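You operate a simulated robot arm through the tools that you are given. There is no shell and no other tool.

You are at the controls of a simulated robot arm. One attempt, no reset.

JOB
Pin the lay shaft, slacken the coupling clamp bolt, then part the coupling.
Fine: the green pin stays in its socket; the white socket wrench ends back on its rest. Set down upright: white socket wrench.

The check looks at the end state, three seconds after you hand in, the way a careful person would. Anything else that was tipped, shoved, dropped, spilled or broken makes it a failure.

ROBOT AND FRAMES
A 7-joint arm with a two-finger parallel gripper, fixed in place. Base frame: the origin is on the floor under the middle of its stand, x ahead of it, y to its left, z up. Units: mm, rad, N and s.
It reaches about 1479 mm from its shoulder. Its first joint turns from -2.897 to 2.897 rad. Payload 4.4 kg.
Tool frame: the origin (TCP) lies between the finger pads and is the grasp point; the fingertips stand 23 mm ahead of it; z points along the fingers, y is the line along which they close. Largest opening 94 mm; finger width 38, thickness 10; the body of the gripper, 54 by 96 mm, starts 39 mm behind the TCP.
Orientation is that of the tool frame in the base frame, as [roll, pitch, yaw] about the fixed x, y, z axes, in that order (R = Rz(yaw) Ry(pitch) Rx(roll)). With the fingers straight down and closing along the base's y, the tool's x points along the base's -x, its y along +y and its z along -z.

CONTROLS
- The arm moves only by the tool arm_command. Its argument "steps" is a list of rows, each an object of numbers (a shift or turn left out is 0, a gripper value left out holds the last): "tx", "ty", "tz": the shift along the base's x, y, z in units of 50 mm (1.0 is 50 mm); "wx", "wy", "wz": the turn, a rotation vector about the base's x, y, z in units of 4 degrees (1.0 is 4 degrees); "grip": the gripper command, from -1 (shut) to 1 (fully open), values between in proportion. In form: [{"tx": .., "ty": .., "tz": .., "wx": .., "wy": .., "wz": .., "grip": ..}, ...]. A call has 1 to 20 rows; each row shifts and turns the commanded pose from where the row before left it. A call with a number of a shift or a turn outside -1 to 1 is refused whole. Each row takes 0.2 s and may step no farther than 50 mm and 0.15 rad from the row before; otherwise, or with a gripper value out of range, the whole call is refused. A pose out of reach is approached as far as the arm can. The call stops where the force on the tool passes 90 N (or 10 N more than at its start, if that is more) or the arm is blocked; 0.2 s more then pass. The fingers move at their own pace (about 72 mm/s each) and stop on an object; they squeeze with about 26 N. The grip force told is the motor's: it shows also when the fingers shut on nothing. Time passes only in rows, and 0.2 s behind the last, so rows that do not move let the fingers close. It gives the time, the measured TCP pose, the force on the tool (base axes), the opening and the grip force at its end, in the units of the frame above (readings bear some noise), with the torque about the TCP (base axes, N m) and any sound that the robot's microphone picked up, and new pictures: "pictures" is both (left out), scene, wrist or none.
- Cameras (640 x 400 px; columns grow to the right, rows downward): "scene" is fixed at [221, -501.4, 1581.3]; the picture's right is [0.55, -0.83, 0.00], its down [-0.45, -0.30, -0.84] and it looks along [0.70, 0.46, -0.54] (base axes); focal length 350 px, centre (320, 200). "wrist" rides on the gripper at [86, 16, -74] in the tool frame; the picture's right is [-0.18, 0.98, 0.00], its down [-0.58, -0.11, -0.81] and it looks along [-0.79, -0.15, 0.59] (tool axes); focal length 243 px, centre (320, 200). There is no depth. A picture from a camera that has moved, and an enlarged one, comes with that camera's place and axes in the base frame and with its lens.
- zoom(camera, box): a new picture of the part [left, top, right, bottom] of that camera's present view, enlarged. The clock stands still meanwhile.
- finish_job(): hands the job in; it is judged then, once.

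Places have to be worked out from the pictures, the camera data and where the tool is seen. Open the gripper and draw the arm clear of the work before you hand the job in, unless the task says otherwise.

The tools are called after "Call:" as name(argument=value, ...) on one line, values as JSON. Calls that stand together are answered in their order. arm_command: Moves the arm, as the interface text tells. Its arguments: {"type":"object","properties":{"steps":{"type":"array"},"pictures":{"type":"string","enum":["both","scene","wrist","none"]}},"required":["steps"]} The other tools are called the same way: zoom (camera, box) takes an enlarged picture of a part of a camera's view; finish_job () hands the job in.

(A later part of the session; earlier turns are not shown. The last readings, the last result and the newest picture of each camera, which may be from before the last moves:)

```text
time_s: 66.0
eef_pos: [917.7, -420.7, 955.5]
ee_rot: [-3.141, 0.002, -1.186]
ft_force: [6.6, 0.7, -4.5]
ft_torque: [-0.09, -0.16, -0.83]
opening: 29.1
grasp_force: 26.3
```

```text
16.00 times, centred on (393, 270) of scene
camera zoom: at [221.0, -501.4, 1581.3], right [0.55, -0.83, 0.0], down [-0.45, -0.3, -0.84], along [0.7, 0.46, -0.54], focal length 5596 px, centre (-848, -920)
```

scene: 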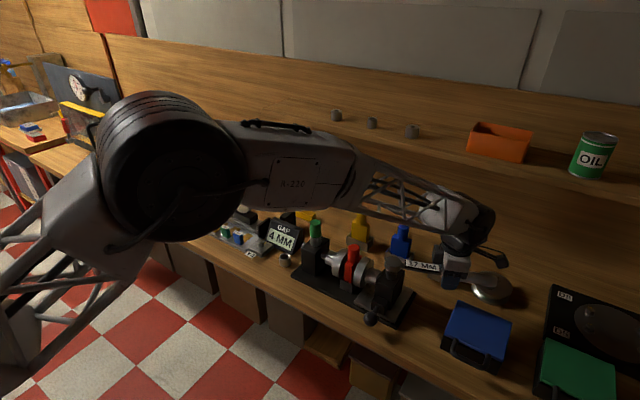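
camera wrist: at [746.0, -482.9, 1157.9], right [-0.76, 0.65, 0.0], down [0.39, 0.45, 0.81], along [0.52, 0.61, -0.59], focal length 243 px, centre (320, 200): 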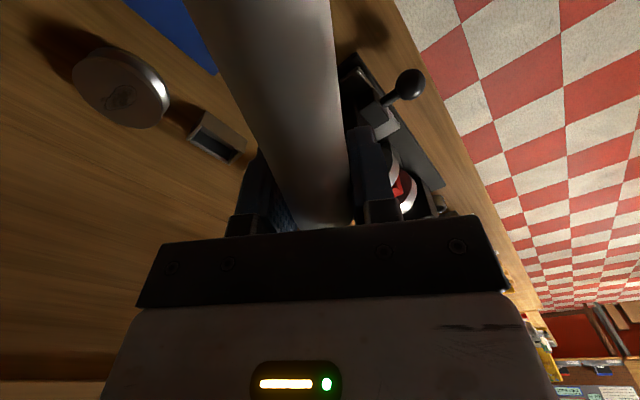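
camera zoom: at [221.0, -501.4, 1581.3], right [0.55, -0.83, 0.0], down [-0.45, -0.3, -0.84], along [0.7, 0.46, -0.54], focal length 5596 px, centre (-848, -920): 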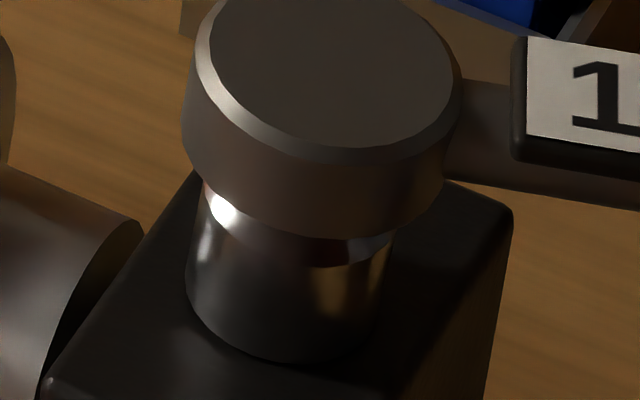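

Yaw is now 112°; no couple remains about the bolt axis, only a side force of about 6 N. I'll ease +1 mm in x, lift straight up and look at the bolt's witness marks.

Call:
arm_command(steps=[{"tx": 0.022, "ty": 0.0}, {}, {"tz": 0.1}, {"tz": 0.15}, {"tz": 0.2}, {"tz": 0.25}, {}], pictures="none")

Call:
zoom(camera="scene", box=[381, 262, 401, 278])

Call:
zoom(camera="scene", box=[340, 220, 440, 320])

```text
time_s: 67.6
eef_pos: [920.7, -421.1, 989.2]
ee_rot: [-3.141, 0.0, -1.186]
ft_force: [-0.1, 0.5, -3.3]
ft_torque: [-0.08, -0.04, 0.01]
opening: 29.1
grasp_force: 25.9
```

```text
16.00 times, centred on (391, 270) of scene
camera zoom: at [221.0, -501.4, 1581.3], right [0.55, -0.83, 0.0], down [-0.45, -0.3, -0.84], along [0.7, 0.46, -0.54], focal length 5596 px, centre (-816, -920)
```

zoom: 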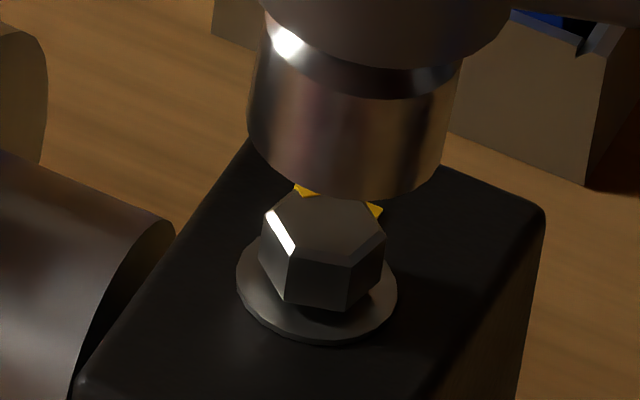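

```text
4.00 times, centred on (390, 270) of scene
camera zoom: at [221.0, -501.4, 1581.3], right [0.55, -0.83, 0.0], down [-0.45, -0.3, -0.84], along [0.7, 0.46, -0.54], focal length 1399 px, centre (40, -80)
```

zoom: 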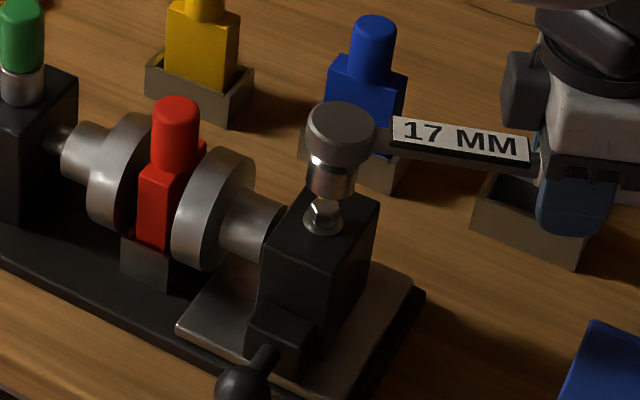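

The yellow mark on the hex has moved about 40° counter-clockwise from the fixed one: the bolt is turning with the wrench. I want a more generous slackening, so I'll first test in air whether the wrist can yaw another 40° from here.

Call:
arm_command(steps=[{"tz": 0.3, "wz": 0.5}, {"wz": 1}, {"wz": 1}, {"wz": 1}, {"wz": 1}, {"wz": 1}, {"wz": 1}, {"wz": 1}, {"wz": 1}, {"wz": 1}, {"wz": 0.5}, {}], pictures="none")

Call:
zoom(camera="scene", box=[381, 262, 401, 278])

```text
time_s: 70.2
eef_pos: [925.2, -417.7, 1009.2]
ee_rot: [3.134, -0.002, -0.571]
ft_force: [0.2, 0.4, -4.5]
ft_torque: [-0.08, -0.07, 0.03]
opening: 29.3
grasp_force: 25.3
out of reach, approached as far as the arm can: row 10, 11
```

```text
16.00 times, centred on (391, 270) of scene
camera zoom: at [221.0, -501.4, 1581.3], right [0.55, -0.83, 0.0], down [-0.45, -0.3, -0.84], along [0.7, 0.46, -0.54], focal length 5596 px, centre (-816, -920)
```

zoom: 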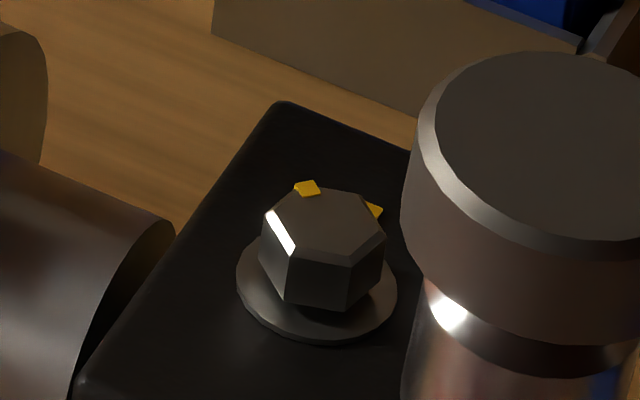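

The wrist limit is near yaw 147°, so I'll ratchet instead. Fitting the stroke gives the bolt axis at about (869, -293.4) with radius 135 mm; the bolt has turned about 47°. I'll swing the wrench back, clear of the bolt, to yaw 47°, which matches the hex again.

Call:
arm_command(steps=[{"tx": -0.119, "ty": 0.021, "wz": -0.5}, {"tx": -0.119, "ty": 0.021, "wz": -1}, {"tx": -0.119, "ty": 0.021, "wz": -1}, {"tx": -0.119, "ty": 0.021, "wz": -1}, {"tx": -0.119, "ty": 0.021, "wz": -1}, {"tx": -0.119, "ty": 0.021, "wz": -1}, {"tx": -0.119, "ty": 0.021, "wz": -1}, {"tx": -0.119, "ty": 0.021, "wz": -1}, {"tx": -0.119, "ty": 0.021, "wz": -1}, {"tx": -0.119, "ty": 0.021, "wz": -1}, {"tx": -0.119, "ty": 0.021, "wz": -1}, {"tx": -0.119, "ty": 0.021, "wz": -1}, {"tx": -0.119, "ty": 0.021, "wz": -1}, {}], pictures="none")

```text
time_s: 73.2
eef_pos: [847.8, -402.8, 1009.1]
ee_rot: [3.136, -0.001, -1.445]
ft_force: [0.6, 0.4, -3.9]
ft_torque: [-0.07, 0.01, 0.01]
opening: 29.1
grasp_force: 25.7
```

Call:
arm_command(steps=[{"tx": -0.11, "ty": 0.018, "wz": -1}, {"tx": -0.11, "ty": 0.018, "wz": -1}, {"tx": -0.11, "ty": 0.018, "wz": -1}, {"tx": -0.11, "ty": 0.018, "wz": -1}, {"tx": -0.11, "ty": 0.018, "wz": -1}, {"tx": -0.11, "ty": 0.018, "wz": -1}, {"tx": -0.11, "ty": 0.018, "wz": -1}, {"tx": -0.11, "ty": 0.018, "wz": -1}, {"tx": -0.11, "ty": 0.018, "wz": -1}, {"tx": -0.11, "ty": 0.018, "wz": -1}, {"tx": -0.11, "ty": 0.018, "wz": -1}, {"tx": -0.11, "ty": 0.018, "wz": -1}, {"tx": -0.11, "ty": 0.018, "wz": -0.55}, {}, {}], pictures="scene")

Call:
zoom(camera="scene", box=[374, 238, 419, 283])

```text
time_s: 76.4
eef_pos: [776.3, -392.5, 1010.6]
ee_rot: [3.134, -0.002, -2.319]
ft_force: [-0.2, 0.3, -4.2]
ft_torque: [-0.05, 0.07, 0.0]
opening: 29.0
grasp_force: 25.8
```

scene: 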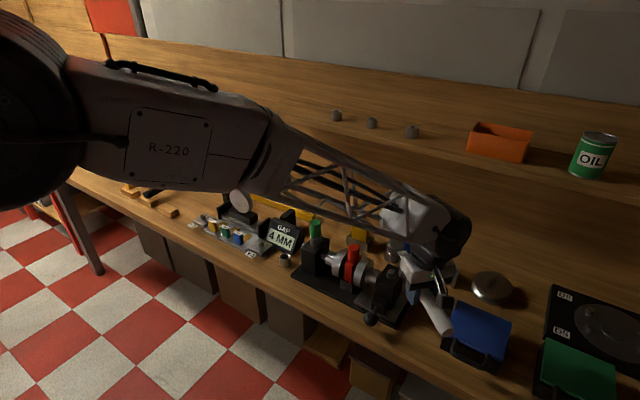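

```text
8.89 times, centred on (396, 260) of scene
camera zoom: at [221.0, -501.4, 1581.3], right [0.55, -0.83, 0.0], down [-0.45, -0.3, -0.84], along [0.7, 0.46, -0.54], focal length 3109 px, centre (-360, -338)
```

zoom: 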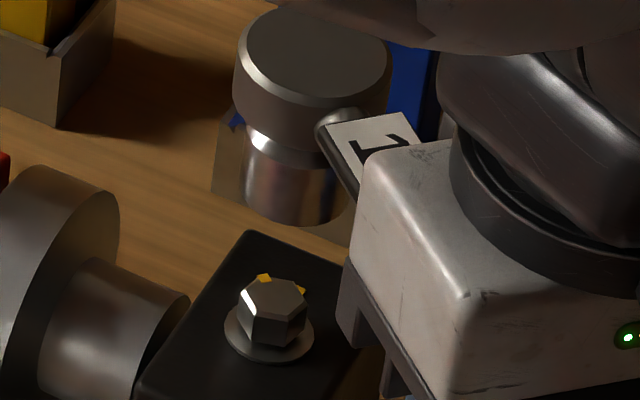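

Yaw is 47°, with the socket hanging about 40 mm above the bolt, roughly (3.8, -1) mm off by the view. I'll remove a tiny tilt, shift (-2.5, +1) mm and lower 25 mm to re-measure.

Call:
arm_command(steps=[{"tx": -0.05, "ty": 0.02, "wx": -0.074, "wy": -0.08}, {"tz": -0.25}, {"tz": -0.25}, {}, {}], pictures="none")

Call:
zoom(camera="scene", box=[381, 250, 406, 280])

```text
time_s: 77.6
eef_pos: [773.4, -390.6, 984.9]
ee_rot: [3.141, -0.001, -2.32]
ft_force: [-0.6, -0.9, -4.1]
ft_torque: [-0.05, 0.09, 0.01]
opening: 29.2
grasp_force: 25.9
```

```text
13.33 times, centred on (394, 265) of scene
camera zoom: at [221.0, -501.4, 1581.3], right [0.55, -0.83, 0.0], down [-0.45, -0.3, -0.84], along [0.7, 0.46, -0.54], focal length 4664 px, centre (-660, -667)
```

zoom: 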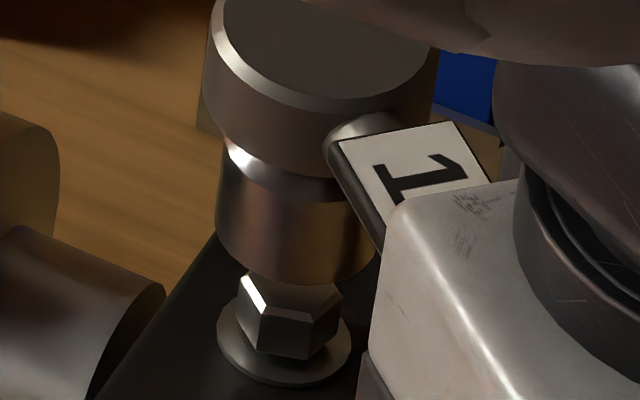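

The socket now matches the bolt axis within about half a millimetre. I'll lower it in steps and watch for contact.

Call:
arm_command(steps=[{"tz": -0.1}, {"tz": -0.06}, {"tz": -0.04}, {"tz": -0.04}, {}, {}], pictures="none")

Call:
zoom(camera="scene", box=[381, 250, 406, 280])

```text
time_s: 79.0
eef_pos: [774.2, -391.9, 972.5]
ee_rot: [-3.14, 0.0, -2.319]
ft_force: [0.9, 0.3, -3.9]
ft_torque: [-0.08, 0.07, 0.06]
opening: 29.1
grasp_force: 25.6
```

```text
13.33 times, centred on (394, 265) of scene
camera zoom: at [221.0, -501.4, 1581.3], right [0.55, -0.83, 0.0], down [-0.45, -0.3, -0.84], along [0.7, 0.46, -0.54], focal length 4664 px, centre (-660, -667)
```

zoom: 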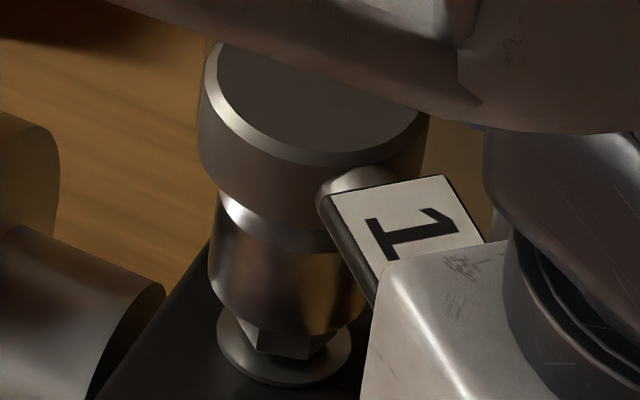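

Call:
arm_command(steps=[{"tx": 0.006, "ty": -0.009, "tz": -0.04}, {"tz": -0.04}, {"tz": -0.03}, {"tz": -0.03}, {}, {}], pictures="none")

Call:
zoom(camera="scene", box=[381, 250, 406, 280])

```text
time_s: 80.4
eef_pos: [773.7, -391.3, 964.7]
ee_rot: [-3.14, -0.002, -2.32]
ft_force: [1.0, -0.2, -3.2]
ft_torque: [-0.06, 0.06, 0.01]
opening: 29.2
grasp_force: 26.1
```

```text
13.33 times, centred on (394, 265) of scene
camera zoom: at [221.0, -501.4, 1581.3], right [0.55, -0.83, 0.0], down [-0.45, -0.3, -0.84], along [0.7, 0.46, -0.54], focal length 4664 px, centre (-660, -667)
```

zoom: 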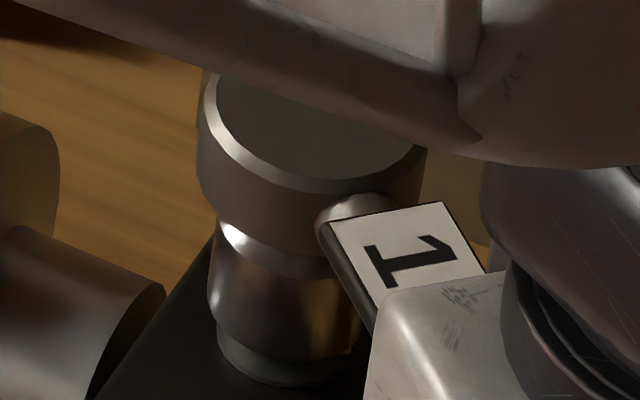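

The socket slipped over the bolt with no contact. I'll lower the last part to the seat.

Call:
arm_command(steps=[{"tz": -0.03}, {"tz": -0.03}, {"tz": -0.03}, {"tz": -0.03}, {}, {}], pictures="none")

Call:
zoom(camera="scene", box=[381, 253, 406, 283])

```text
time_s: 81.8
eef_pos: [774.2, -392.5, 959.2]
ee_rot: [3.141, -0.003, -2.32]
ft_force: [0.0, 0.4, -3.5]
ft_torque: [-0.07, 0.06, -0.03]
opening: 29.3
grasp_force: 26.3
```

```text
13.33 times, centred on (394, 268) of scene
camera zoom: at [221.0, -501.4, 1581.3], right [0.55, -0.83, 0.0], down [-0.45, -0.3, -0.84], along [0.7, 0.46, -0.54], focal length 4664 px, centre (-660, -707)
```

zoom: 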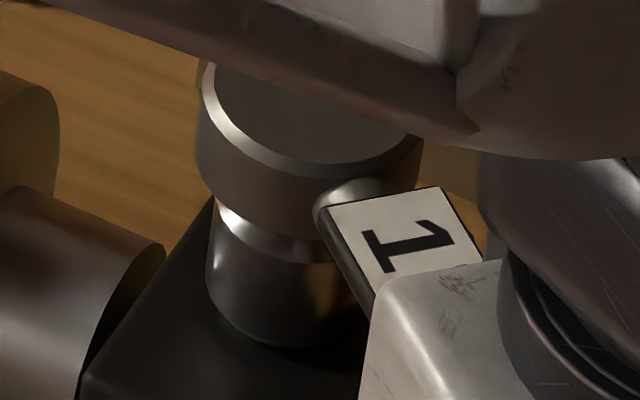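

Still free; I'll lower the last 2–3 mm and then turn 16° counter-clockwise, checking the force.

Call:
arm_command(steps=[{"tz": -0.03}, {"tz": -0.02}, {"tx": 0.071, "ty": -0.062, "wz": 0.5}, {"tx": 0.071, "ty": -0.062, "wz": 0.5}, {"tx": 0.075, "ty": -0.057, "wz": 0.5}, {"tx": 0.075, "ty": -0.057, "wz": 0.5}, {"tx": 0.079, "ty": -0.052, "wz": 0.5}, {"tx": 0.079, "ty": -0.052, "wz": 0.5}, {"tx": 0.082, "ty": -0.046, "wz": 0.5}, {"tx": 0.082, "ty": -0.046, "wz": 0.5}, {}, {}], pictures="none")

Call:
zoom(camera="scene", box=[383, 262, 403, 278])

```text
time_s: 84.4
eef_pos: [804.4, -412.4, 956.7]
ee_rot: [-3.14, -0.002, -2.039]
ft_force: [0.0, -0.1, -2.9]
ft_torque: [-0.05, 0.03, -0.01]
opening: 29.2
grasp_force: 26.5
```

```text
16.00 times, centred on (393, 270) of scene
camera zoom: at [221.0, -501.4, 1581.3], right [0.55, -0.83, 0.0], down [-0.45, -0.3, -0.84], along [0.7, 0.46, -0.54], focal length 5596 px, centre (-848, -920)
```

zoom: 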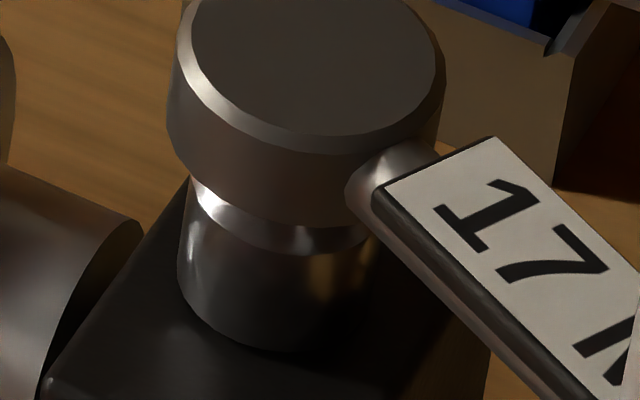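

No force, with the socket within 1 mm of the axis. I'll continue another 24° with a small trim.

Call:
arm_command(steps=[{"tx": -0.004, "ty": -0.02}, {"tx": 0.085, "ty": -0.041, "wz": 0.5}, {"tx": 0.085, "ty": -0.041, "wz": 0.5}, {"tx": 0.088, "ty": -0.034, "wz": 0.5}, {"tx": 0.088, "ty": -0.034, "wz": 0.5}, {"tx": 0.09, "ty": -0.028, "wz": 0.5}, {"tx": 0.09, "ty": -0.028, "wz": 0.5}, {"tx": 0.0915, "ty": -0.022, "wz": 0.5}, {"tx": 0.0915, "ty": -0.022, "wz": 0.5}, {"tx": 0.093, "ty": -0.0155, "wz": 0.5}, {"tx": 0.093, "ty": -0.0155, "wz": 0.5}, {"tx": 0.094, "ty": -0.009, "wz": 0.5}, {"tx": 0.094, "ty": -0.009, "wz": 0.5}, {}, {}], pictures="none")

Call:
zoom(camera="scene", box=[383, 262, 403, 278])

```text
time_s: 87.6
eef_pos: [857.1, -429.3, 957.2]
ee_rot: [-3.141, 0.0, -1.623]
ft_force: [4.7, 0.5, -4.0]
ft_torque: [-0.1, -0.07, -0.59]
opening: 29.2
grasp_force: 26.5
```

```text
16.00 times, centred on (393, 270) of scene
camera zoom: at [221.0, -501.4, 1581.3], right [0.55, -0.83, 0.0], down [-0.45, -0.3, -0.84], along [0.7, 0.46, -0.54], focal length 5596 px, centre (-848, -920)
```

zoom: 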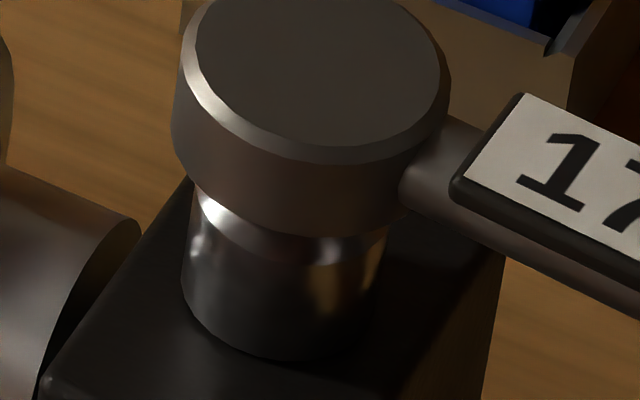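

Yaw 87°, with a light 4.7 N side force. I'll add a +1 mm x trim and continue 26° more.

Call:
arm_command(steps=[{"tx": 0.02}, {"tx": 0.094, "ty": -0.003, "wz": 0.5}, {"tx": 0.094, "ty": -0.003, "wz": 0.5}, {"tx": 0.094, "ty": 0.004, "wz": 0.5}, {"tx": 0.094, "ty": 0.004, "wz": 0.5}, {"tx": 0.094, "ty": 0.011, "wz": 0.5}, {"tx": 0.094, "ty": 0.011, "wz": 0.5}, {"tx": 0.093, "ty": 0.017, "wz": 0.5}, {"tx": 0.093, "ty": 0.017, "wz": 0.5}, {"tx": 0.091, "ty": 0.024, "wz": 0.5}, {"tx": 0.091, "ty": 0.024, "wz": 0.5}, {"tx": 0.09, "ty": 0.03, "wz": 0.5}, {"tx": 0.09, "ty": 0.03, "wz": 0.5}, {"tx": 0.087, "ty": 0.033, "wz": 0.5}, {}, {}], pictures="none")

Call:
zoom(camera="scene", box=[383, 262, 403, 278])

```text
time_s: 91.0
eef_pos: [920.2, -419.5, 957.1]
ee_rot: [3.141, -0.001, -1.168]
ft_force: [1.7, -0.3, -3.7]
ft_torque: [-0.13, -0.1, -0.85]
opening: 29.3
grasp_force: 25.9
```

```text
16.00 times, centred on (393, 270) of scene
camera zoom: at [221.0, -501.4, 1581.3], right [0.55, -0.83, 0.0], down [-0.45, -0.3, -0.84], along [0.7, 0.46, -0.54], focal length 5596 px, centre (-848, -920)
```

zoom: 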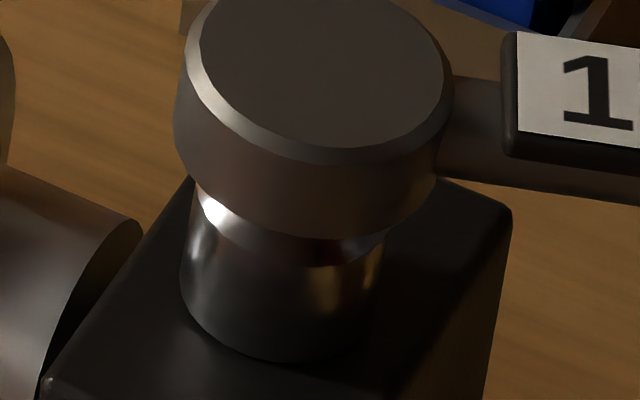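

There's a true resisting couple of about 0.65 N·m now, so the bolt is being driven. I'll lift off and check the marks.

Call:
arm_command(steps=[{"tz": 0.1}, {"tz": 0.2}, {"tz": 0.4}, {"tz": 0.6}, {"tz": 0.6}, {"tz": 0.6}, {}], pictures="scene")

Call:
zoom(camera="scene", box=[381, 262, 401, 278])

Call:
zoom(camera="scene", box=[330, 220, 440, 330])

```text
time_s: 92.6
eef_pos: [920.4, -420.5, 1082.3]
ee_rot: [3.141, -0.002, -1.167]
ft_force: [0.4, 0.3, -4.1]
ft_torque: [-0.08, -0.04, 0.01]
opening: 29.2
grasp_force: 25.7
```

scene: 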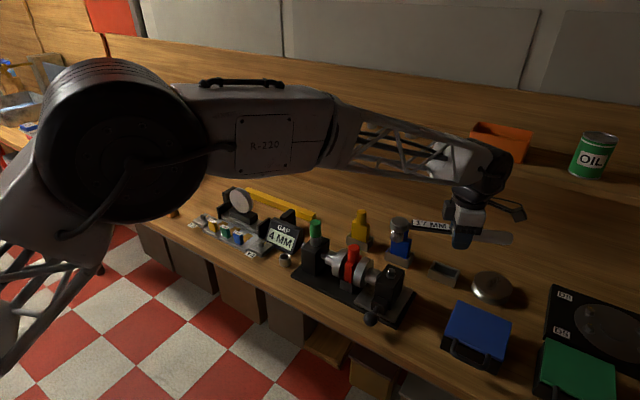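

```text
16.00 times, centred on (391, 270) of scene
camera zoom: at [221.0, -501.4, 1581.3], right [0.55, -0.83, 0.0], down [-0.45, -0.3, -0.84], along [0.7, 0.46, -0.54], focal length 5596 px, centre (-816, -920)
```

zoom: 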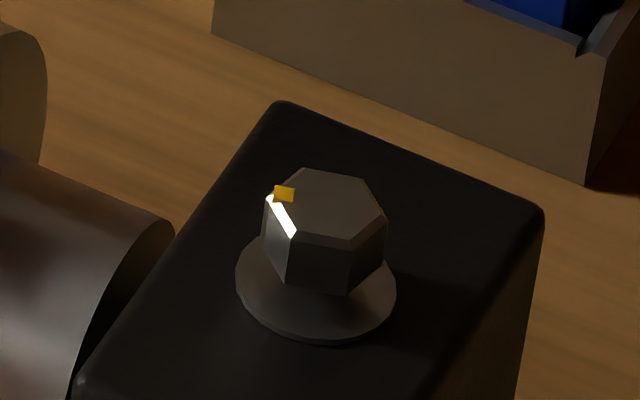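

```text
3.64 times, centred on (385, 275) of scene
camera zoom: at [221.0, -501.4, 1581.3], right [0.55, -0.83, 0.0], down [-0.45, -0.3, -0.84], along [0.7, 0.46, -0.54], focal length 1272 px, centre (84, -73)
```

zoom: 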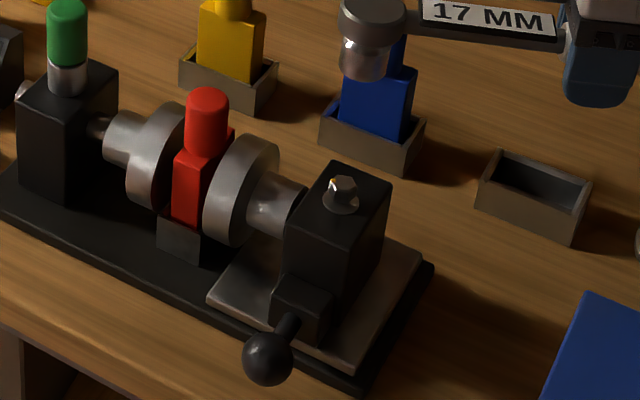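

The mark has turned to about 100° and the hex has risen visibly off its washer: the bolt is well slackened. Now I'll carry the wrench back toward its rest, unwinding the yaw on the way.

Call:
arm_command(steps=[{"ty": 0.35, "wz": -0.5}, {"ty": 0.69, "wz": -0.975}, {"ty": 0.69, "wz": -0.975}, {"ty": 0.69, "wz": -0.975}, {"ty": 0.69, "wz": -0.975}, {"ty": 0.69, "wz": -0.975}, {"ty": 0.69, "wz": -0.975}, {"ty": 0.69, "wz": -0.975}, {"ty": 0.69, "wz": -0.975}, {"ty": 0.69, "wz": -0.975}, {"ty": 0.69, "wz": -0.975}, {"ty": 0.69, "wz": -0.975}, {"ty": 0.69, "wz": -0.975}, {"ty": 0.69, "wz": -0.975}, {"ty": 0.69, "wz": -0.975}, {"ty": 0.69, "wz": -0.975}, {"ty": 0.35, "wz": -0.5}, {}], pictures="none")

```text
time_s: 96.4
eef_pos: [921.2, 133.4, 1079.5]
ee_rot: [-3.141, -0.002, -2.259]
ft_force: [-0.3, 0.3, -3.6]
ft_torque: [-0.1, 0.04, 0.03]
opening: 29.0
grasp_force: 26.1
```

Call:
arm_command(steps=[{"tx": -0.006, "ty": 0.343, "wz": -0.486}, {"tx": -0.0115, "ty": 0.6865, "wz": -0.9725}, {"tx": -0.0115, "ty": 0.6865, "wz": -0.9725}, {"tx": -0.0115, "ty": 0.6865, "wz": -0.9725}, {"tx": -0.0115, "ty": 0.6865, "wz": -0.9725}, {"tx": -0.0115, "ty": 0.6865, "wz": -0.9725}, {"tx": -0.0115, "ty": 0.6865, "wz": -0.9725}, {"tx": -0.0115, "ty": 0.6865, "wz": -0.9725}, {"tx": -0.0115, "ty": 0.6865, "wz": -0.9725}, {"tx": -0.0115, "ty": 0.6865, "wz": -0.9725}, {"tx": -0.0115, "ty": 0.6865, "wz": -0.9725}, {"tx": -0.0115, "ty": 0.6865, "wz": -0.9725}, {"tx": -0.0115, "ty": 0.6865, "wz": -0.9725}, {"tx": -0.006, "ty": 0.343, "wz": -0.486}, {}, {}])

Call:
zoom(camera="scene", box=[140, 130, 250, 230])

```text
time_s: 99.8
eef_pos: [913.2, 578.8, 1081.6]
ee_rot: [-3.141, -0.003, -3.141]
ft_force: [-0.3, -0.5, -3.8]
ft_torque: [-0.01, 0.11, 0.03]
opening: 29.0
grasp_force: 26.4
camera wrist: at [826.5, 595.8, 1156.2], right [0.18, 0.98, 0.0], down [0.58, -0.11, 0.81], along [0.79, -0.15, -0.59], focal length 243 px, centre (320, 200)
```

scene: 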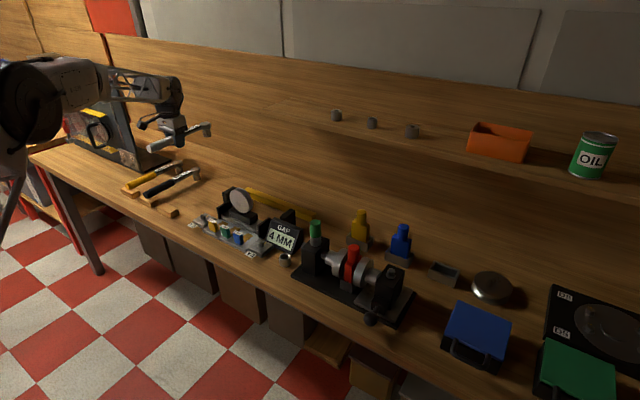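
wrist: 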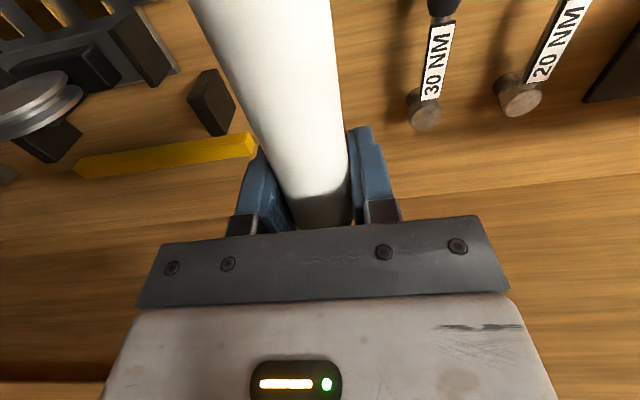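

```text
4.00 times, centred on (195, 180) of scene
camera zoom: at [221.0, -501.4, 1581.3], right [0.55, -0.83, 0.0], down [-0.45, -0.3, -0.84], along [0.7, 0.46, -0.54], focal length 1399 px, centre (820, 280)
```

zoom: 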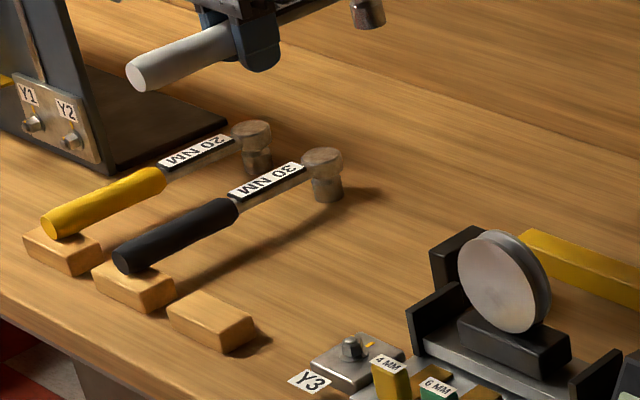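

Back above the rest with yaw zero. I'll descend to about 20 mm above the original grip height and check the geometry against the rest.

Call:
arm_command(steps=[{"tx": 0.006, "ty": 0.012, "tz": -0.5}, {"tz": -0.9}, {"tz": -0.9}, {"tz": -0.9}, {"tz": -0.5}, {"tz": -0.15}, {}, {}], pictures="wrist")

Call:
zoom(camera="scene", box=[155, 165, 230, 225])

```text
time_s: 101.6
eef_pos: [912.5, 578.5, 890.4]
ee_rot: [-3.142, -0.002, -3.14]
ft_force: [0.0, 0.7, -3.9]
ft_torque: [0.03, 0.07, 0.0]
opening: 29.2
grasp_force: 26.0
camera wrist: at [825.1, 594.9, 963.8], right [0.18, 0.98, 0.0], down [0.58, -0.11, 0.81], along [0.79, -0.15, -0.59], focal length 243 px, centre (320, 200)
```

wrist: 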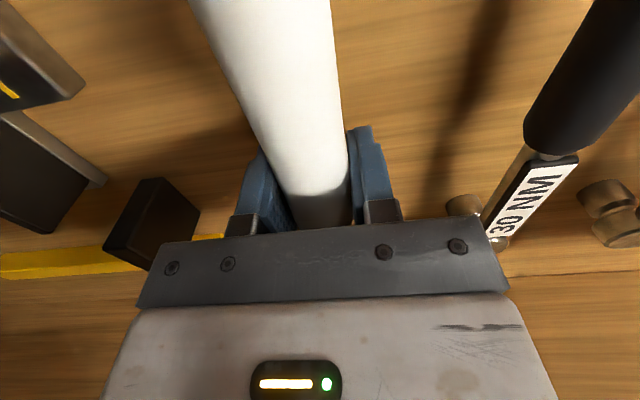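

```text
6.67 times, centred on (192, 195) of scene
camera zoom: at [221.0, -501.4, 1581.3], right [0.55, -0.83, 0.0], down [-0.45, -0.3, -0.84], along [0.7, 0.46, -0.54], focal length 2332 px, centre (1170, 233)
```

zoom: 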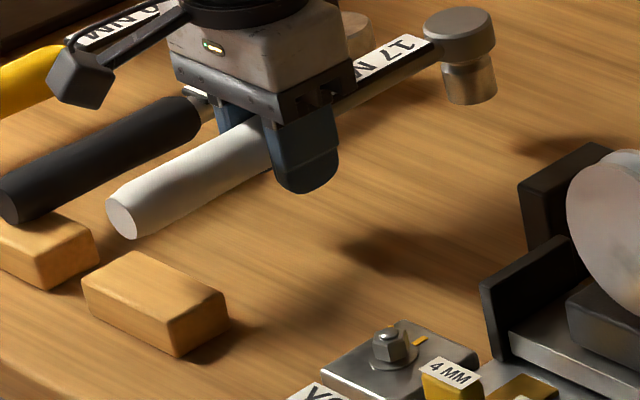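

The pose matches the original picture to within a few pixels. I'll correct about +1 mm in x and y and lower to just above the resting height.

Call:
arm_command(steps=[{"tx": 0.02, "ty": 0.02, "tz": -0.2}, {"tz": -0.2}, {"tz": -0.1}, {"tz": -0.08}, {}, {}], pictures="none")

Call:
zoom(camera="scene", box=[155, 165, 230, 225])

```text
time_s: 103.0
eef_pos: [912.1, 580.7, 860.5]
ee_rot: [3.141, -0.002, 3.141]
ft_force: [0.0, -1.1, -4.2]
ft_torque: [0.01, 0.09, 0.01]
opening: 28.9
grasp_force: 26.2
```

```text
6.67 times, centred on (192, 195) of scene
camera zoom: at [221.0, -501.4, 1581.3], right [0.55, -0.83, 0.0], down [-0.45, -0.3, -0.84], along [0.7, 0.46, -0.54], focal length 2332 px, centre (1170, 233)
```

zoom: 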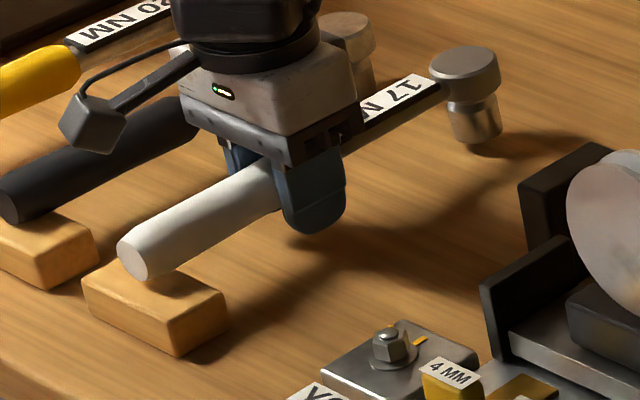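

The wrench has pitched about 1.4° nose-up in the grip during the bolt work. I'll counter-rotate the tool by 1.4° so that both ends land together, then lower gently.

Call:
arm_command(steps=[{"wy": 0.35}, {"tz": -0.04}, {"tz": -0.04}, {}, {}], pictures="none")

Call:
zoom(camera="scene", box=[155, 165, 230, 225])

```text
time_s: 104.2
eef_pos: [913.1, 581.3, 855.7]
ee_rot: [3.141, -0.027, -3.14]
ft_force: [0.3, -0.3, -3.4]
ft_torque: [-0.01, 0.12, 0.0]
opening: 29.0
grasp_force: 26.3
```

```text
6.67 times, centred on (192, 195) of scene
camera zoom: at [221.0, -501.4, 1581.3], right [0.55, -0.83, 0.0], down [-0.45, -0.3, -0.84], along [0.7, 0.46, -0.54], focal length 2332 px, centre (1170, 233)
```

zoom: 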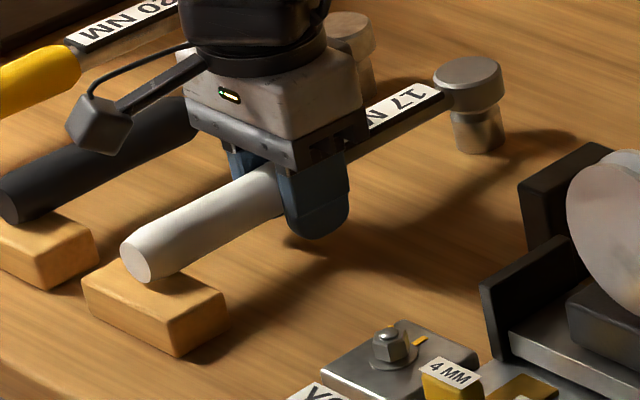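

About 2 mm remain at both ends. I'll lower 1 mm at a time until contact.

Call:
arm_command(steps=[{"tz": -0.02}, {"tz": -0.02}, {}, {}], pictures="none")

```text
time_s: 105.2
eef_pos: [912.6, 581.2, 855.1]
ee_rot: [-3.14, -0.025, -3.141]
ft_force: [-2.0, -0.4, 2.1]
ft_torque: [0.05, -0.68, -0.03]
opening: 29.1
grasp_force: 25.8
```

The head touched first, lightly. I'll level slightly to bring the handle onto its block, then release.

Call:
arm_command(steps=[{"tz": -0.015, "wy": -0.1}, {}, {"grip": -0.1}, {}, {}, {}], pictures="none")

Call:
zoom(camera="scene", box=[155, 165, 230, 225])

Call:
zoom(camera="wrist", box=[200, 0, 440, 240])

```text
time_s: 106.6
eef_pos: [910.9, 581.7, 853.8]
ee_rot: [-3.14, -0.019, -3.141]
ft_force: [-0.9, -0.2, 0.5]
ft_torque: [-0.04, 0.01, -0.03]
opening: 42.3
grasp_force: 0.0
```

```text
6.67 times, centred on (192, 195) of scene
camera zoom: at [221.0, -501.4, 1581.3], right [0.55, -0.83, 0.0], down [-0.45, -0.3, -0.84], along [0.7, 0.46, -0.54], focal length 2332 px, centre (1170, 233)
```

zoom: 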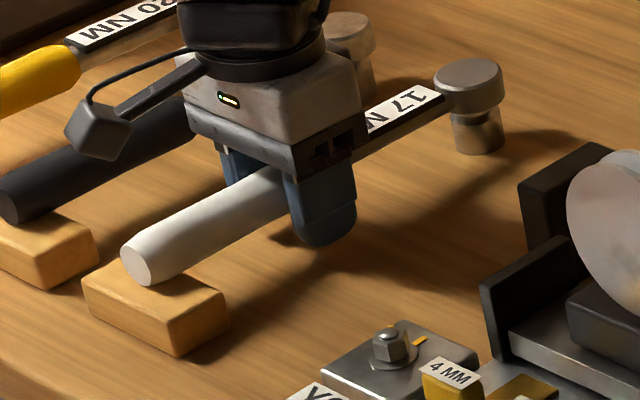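

```text
1.67 times, centred on (320, 120) of wrist
camera zoom: at [827.9, 597.5, 929.4], right [0.18, 0.98, 0.0], down [0.6, -0.11, 0.8], along [0.78, -0.15, -0.61], focal length 404 px, centre (320, 333)
```

zoom: 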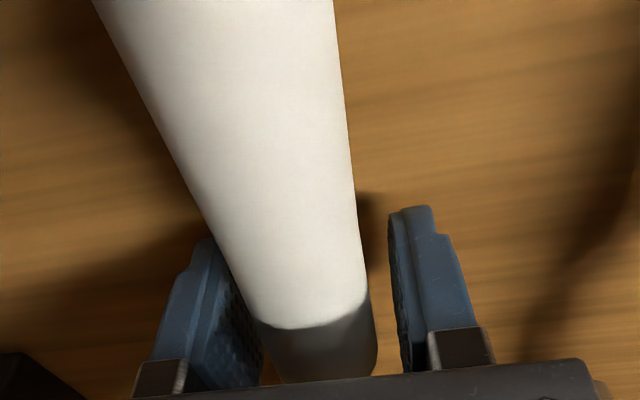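

The wrench rests on its block and socket just as at the start. I'll open wider, rise clear and level the tool.

Call:
arm_command(steps=[{"grip": 0.4}, {}, {"tz": 0.4}, {"tz": 0.8}, {"tz": 0.9, "wy": -0.25}, {"tz": 0.9}, {"tz": 0.9}, {}])

Call:
zoom(camera="scene", box=[155, 165, 230, 225])

```text
time_s: 108.4
eef_pos: [913.3, 577.3, 1047.7]
ee_rot: [-3.14, -0.002, -3.14]
ft_force: [0.1, 0.1, -0.3]
ft_torque: [0.01, 0.03, -0.02]
opening: 65.6
grasp_force: 0.1
camera wrist: at [827.5, 594.8, 1123.1], right [0.18, 0.98, 0.0], down [0.58, -0.11, 0.81], along [0.79, -0.15, -0.59], focal length 243 px, centre (320, 200)
```

scene: 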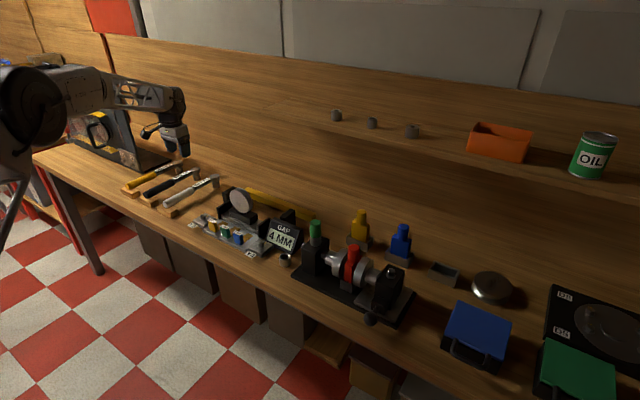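
wrist: 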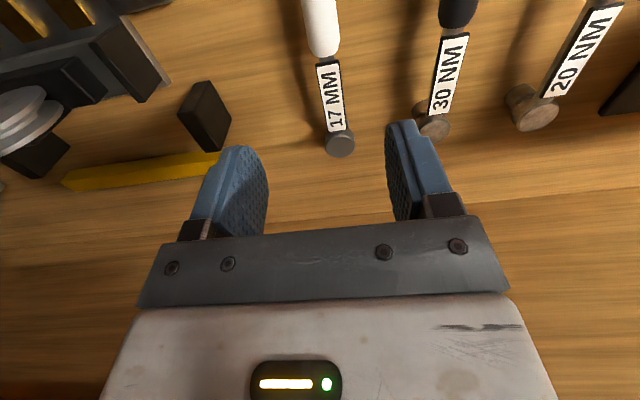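

```text
6.67 times, centred on (192, 195) of scene
camera zoom: at [221.0, -501.4, 1581.3], right [0.55, -0.83, 0.0], down [-0.45, -0.3, -0.84], along [0.7, 0.46, -0.54], focal length 2332 px, centre (1170, 233)
```

zoom: 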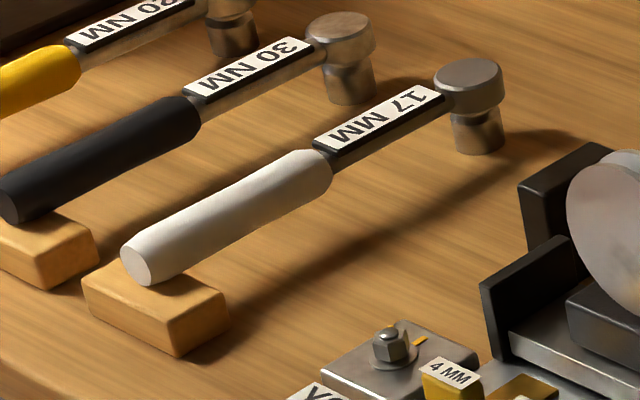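

The wrench is back on its rest as before. Next I'll go to the ball lever on the right block to part the coupling, approaching high and looking closely at the lever and slide first.

Call:
arm_command(steps=[{"tx": -0.4, "ty": -0.6, "grip": 0.4}, {"tx": -0.3, "ty": -0.9}, {"tx": -0.3, "ty": -0.9}, {"tx": -0.3, "ty": -0.9}, {"tx": -0.3, "ty": -0.9}, {"tx": -0.3, "ty": -0.9}, {"tx": -0.3, "ty": -0.9}, {"tx": -0.3, "ty": -0.9}, {"tx": -0.3, "ty": -0.9}, {"tx": -0.3, "ty": -0.9}, {"tx": -0.3, "ty": -0.9}, {"tx": -0.3, "ty": -0.9}, {"tx": -0.3, "ty": -0.9}, {"ty": -0.95}, {"ty": -0.95}, {"ty": -0.95}, {"ty": -0.95}, {"ty": -0.95}, {"ty": -0.95}, {}], pictures="none")

```text
time_s: 112.6
eef_pos: [714.8, -272.9, 1048.1]
ee_rot: [3.14, -0.002, 3.141]
ft_force: [0.1, -0.3, -0.5]
ft_torque: [0.0, -0.02, 0.04]
opening: 65.9
grasp_force: 0.1
```

Call:
arm_command(steps=[{"tx": -0.4, "ty": -0.3, "tz": -0.5}, {"tx": -0.3, "tz": -0.5}, {}, {}])

Call:
zoom(camera="wrist", box=[230, 30, 430, 230])

Call:
zoom(camera="scene", box=[345, 255, 425, 335])

```text
time_s: 113.6
eef_pos: [679.6, -288.1, 997.3]
ee_rot: [3.142, -0.001, -3.141]
ft_force: [0.2, 0.6, -0.1]
ft_torque: [-0.01, 0.02, 0.0]
opening: 65.5
grasp_force: 0.1
camera wrist: at [592.7, -272.6, 1071.7], right [0.18, 0.98, 0.0], down [0.58, -0.11, 0.81], along [0.79, -0.15, -0.59], focal length 243 px, centre (320, 200)
```

scene: 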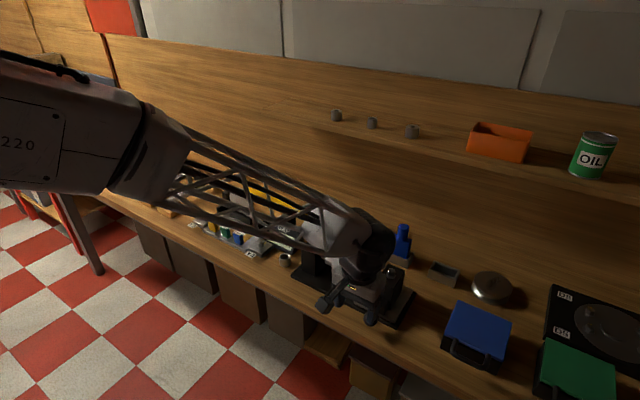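
wrist: 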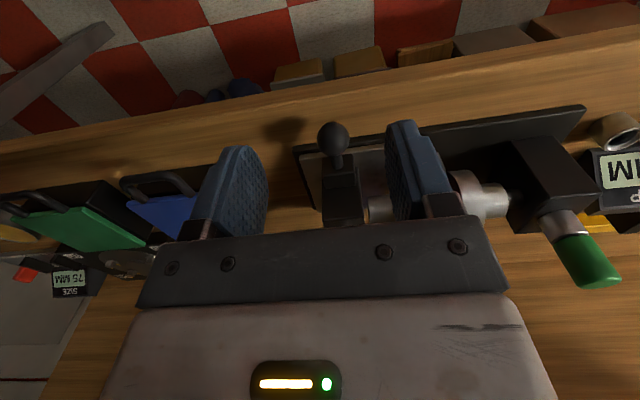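

```text
2.00 times, centred on (330, 130) of wrist
camera zoom: at [592.7, -272.6, 1071.7], right [0.18, 0.98, 0.0], down [0.58, -0.11, 0.81], along [0.79, -0.15, -0.59], focal length 485 px, centre (300, 340)
```

zoom: 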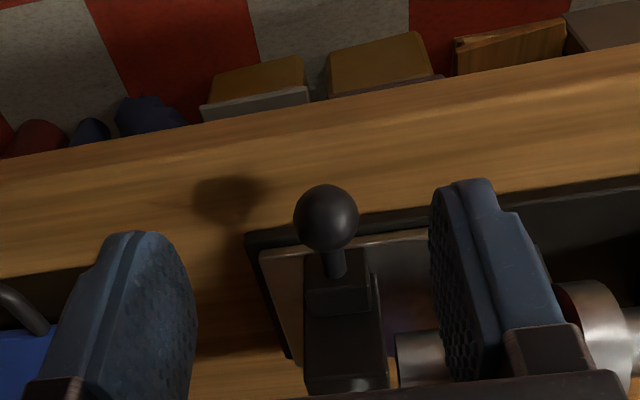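

```text
5.00 times, centred on (385, 295) of scene
camera zoom: at [221.0, -501.4, 1581.3], right [0.55, -0.83, 0.0], down [-0.45, -0.3, -0.84], along [0.7, 0.46, -0.54], focal length 1749 px, centre (-5, -275)
```

zoom: 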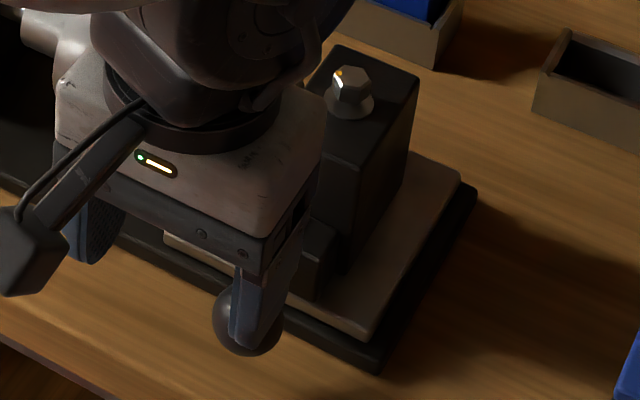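

The ball is at about (765, -290, 866) with a radius of about 17.5 mm. It sticks out toward me from the slide block on a short stem. I'll move above it, keeping the fingers open to 65 mm.

Call:
arm_command(steps=[{"tx": 0.57, "ty": -0.013, "tz": -0.3, "grip": 0.4}, {"tx": 0.57, "ty": -0.013, "tz": -0.4}, {"tx": 0.56, "ty": -0.013, "tz": -0.4}, {}, {}])

Call:
zoom(camera="wrist", box=[220, 30, 420, 230])

```text
time_s: 114.8
eef_pos: [763.6, -289.2, 944.3]
ee_rot: [3.139, -0.002, 3.14]
ft_force: [-0.6, -0.4, -0.3]
ft_torque: [0.02, -0.01, -0.02]
opening: 65.8
grasp_force: 0.1
camera wrist: at [676.8, -273.3, 1018.0], right [0.18, 0.98, 0.0], down [0.58, -0.11, 0.81], along [0.79, -0.15, -0.59], focal length 243 px, centre (320, 200)
```

scene: 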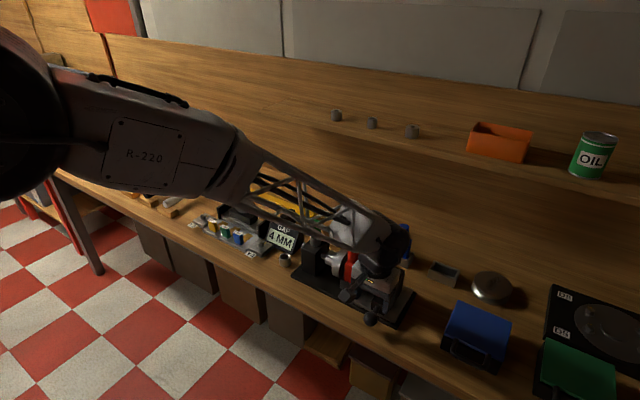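
wrist: 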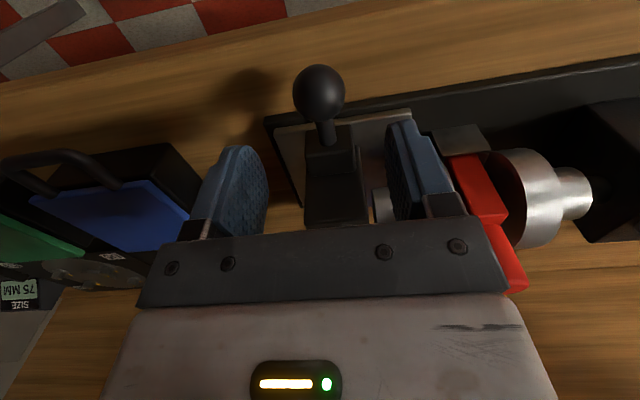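

```text
2.00 times, centred on (320, 130) of wrist
camera zoom: at [676.8, -273.3, 1018.0], right [0.18, 0.98, 0.0], down [0.58, -0.11, 0.81], along [0.79, -0.15, -0.59], focal length 485 px, centre (320, 340)
```

zoom: 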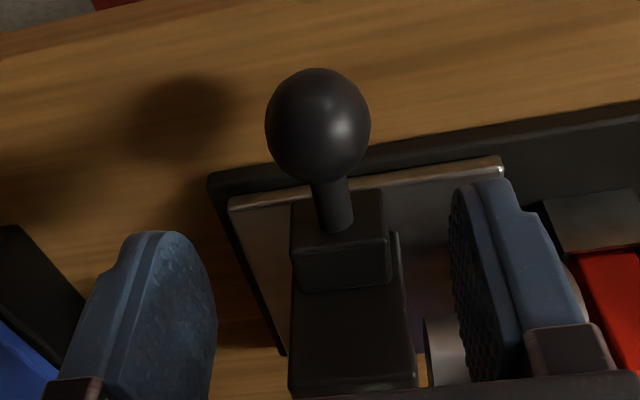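

The ball is directly below the TCP, with its centre at z ≈ 866. I'll descend around it and close the fingers on it.

Call:
arm_command(steps=[{"tz": -0.5, "grip": 0.4}, {"tz": -0.5}, {"tz": -0.35}, {"tz": -0.2}, {}, {}])

```text
time_s: 116.2
eef_pos: [763.2, -290.2, 864.7]
ee_rot: [3.141, 0.0, -3.141]
ft_force: [0.1, 0.0, 0.8]
ft_torque: [0.0, -0.01, -0.02]
opening: 66.0
grasp_force: 0.0
camera wrist: at [677.4, -274.2, 939.3], right [0.18, 0.98, 0.0], down [0.58, -0.11, 0.81], along [0.79, -0.15, -0.59], focal length 243 px, centre (320, 200)
```

scene: 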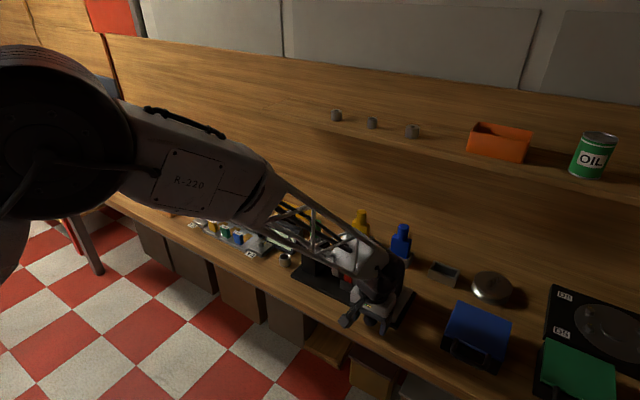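
wrist: 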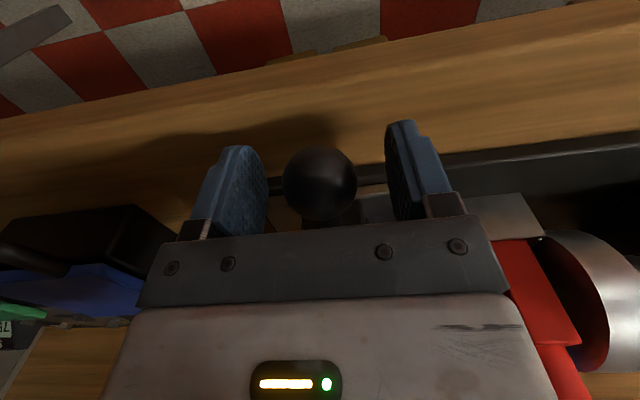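

The ball is centred exactly at the grasp point, so I'll close on it.

Call:
arm_command(steps=[{"grip": -1}, {}, {}, {}], pictures="wrist")

Call:
zoom(camera="scene", box=[330, 230, 430, 330])

```text
time_s: 117.2
eef_pos: [764.8, -291.5, 865.1]
ee_rot: [-3.141, -0.002, -3.141]
ft_force: [0.3, -0.5, 0.0]
ft_torque: [-0.01, -0.05, 0.01]
opening: 35.6
grasp_force: 45.2
camera wrist: at [677.4, -274.2, 939.3], right [0.18, 0.98, 0.0], down [0.58, -0.11, 0.81], along [0.79, -0.15, -0.59], focal length 243 px, centre (320, 200)
```

wrist: 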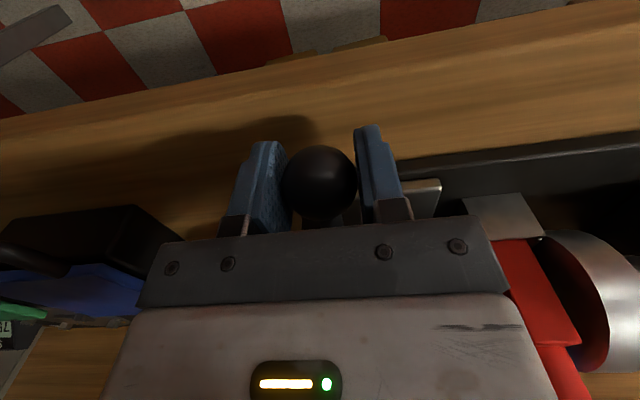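

```text
4.00 times, centred on (380, 280) of scene
camera zoom: at [221.0, -501.4, 1581.3], right [0.55, -0.83, 0.0], down [-0.45, -0.3, -0.84], along [0.7, 0.46, -0.54], focal length 1399 px, centre (80, -120)
```

zoom: 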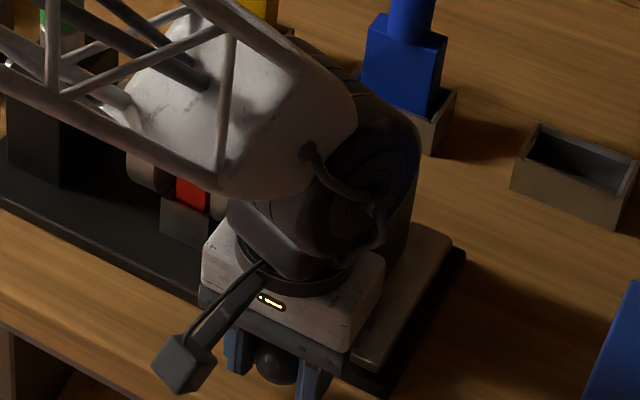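

The ball is gripped. I'll try a small pull of 4 mm in -y, away from the left half, and read the force.

Call:
arm_command(steps=[{"ty": -0.04, "grip": -1}, {"ty": -0.04}, {}, {}], pictures="none")

Call:
zoom(camera="scene", box=[330, 230, 430, 330])

```text
time_s: 118.2
eef_pos: [763.3, -295.1, 864.9]
ee_rot: [3.141, -0.002, -3.142]
ft_force: [-8.5, 0.8, -1.9]
ft_torque: [0.05, 0.2, -0.02]
opening: 35.5
grasp_force: 44.4
```

```text
4.00 times, centred on (380, 280) of scene
camera zoom: at [221.0, -501.4, 1581.3], right [0.55, -0.83, 0.0], down [-0.45, -0.3, -0.84], along [0.7, 0.46, -0.54], focal length 1399 px, centre (80, -120)
```

zoom: 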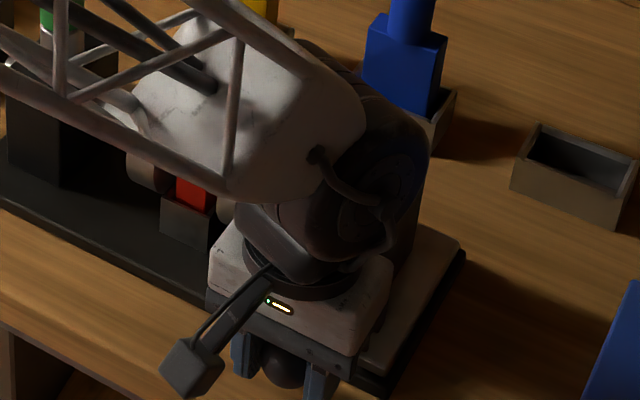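

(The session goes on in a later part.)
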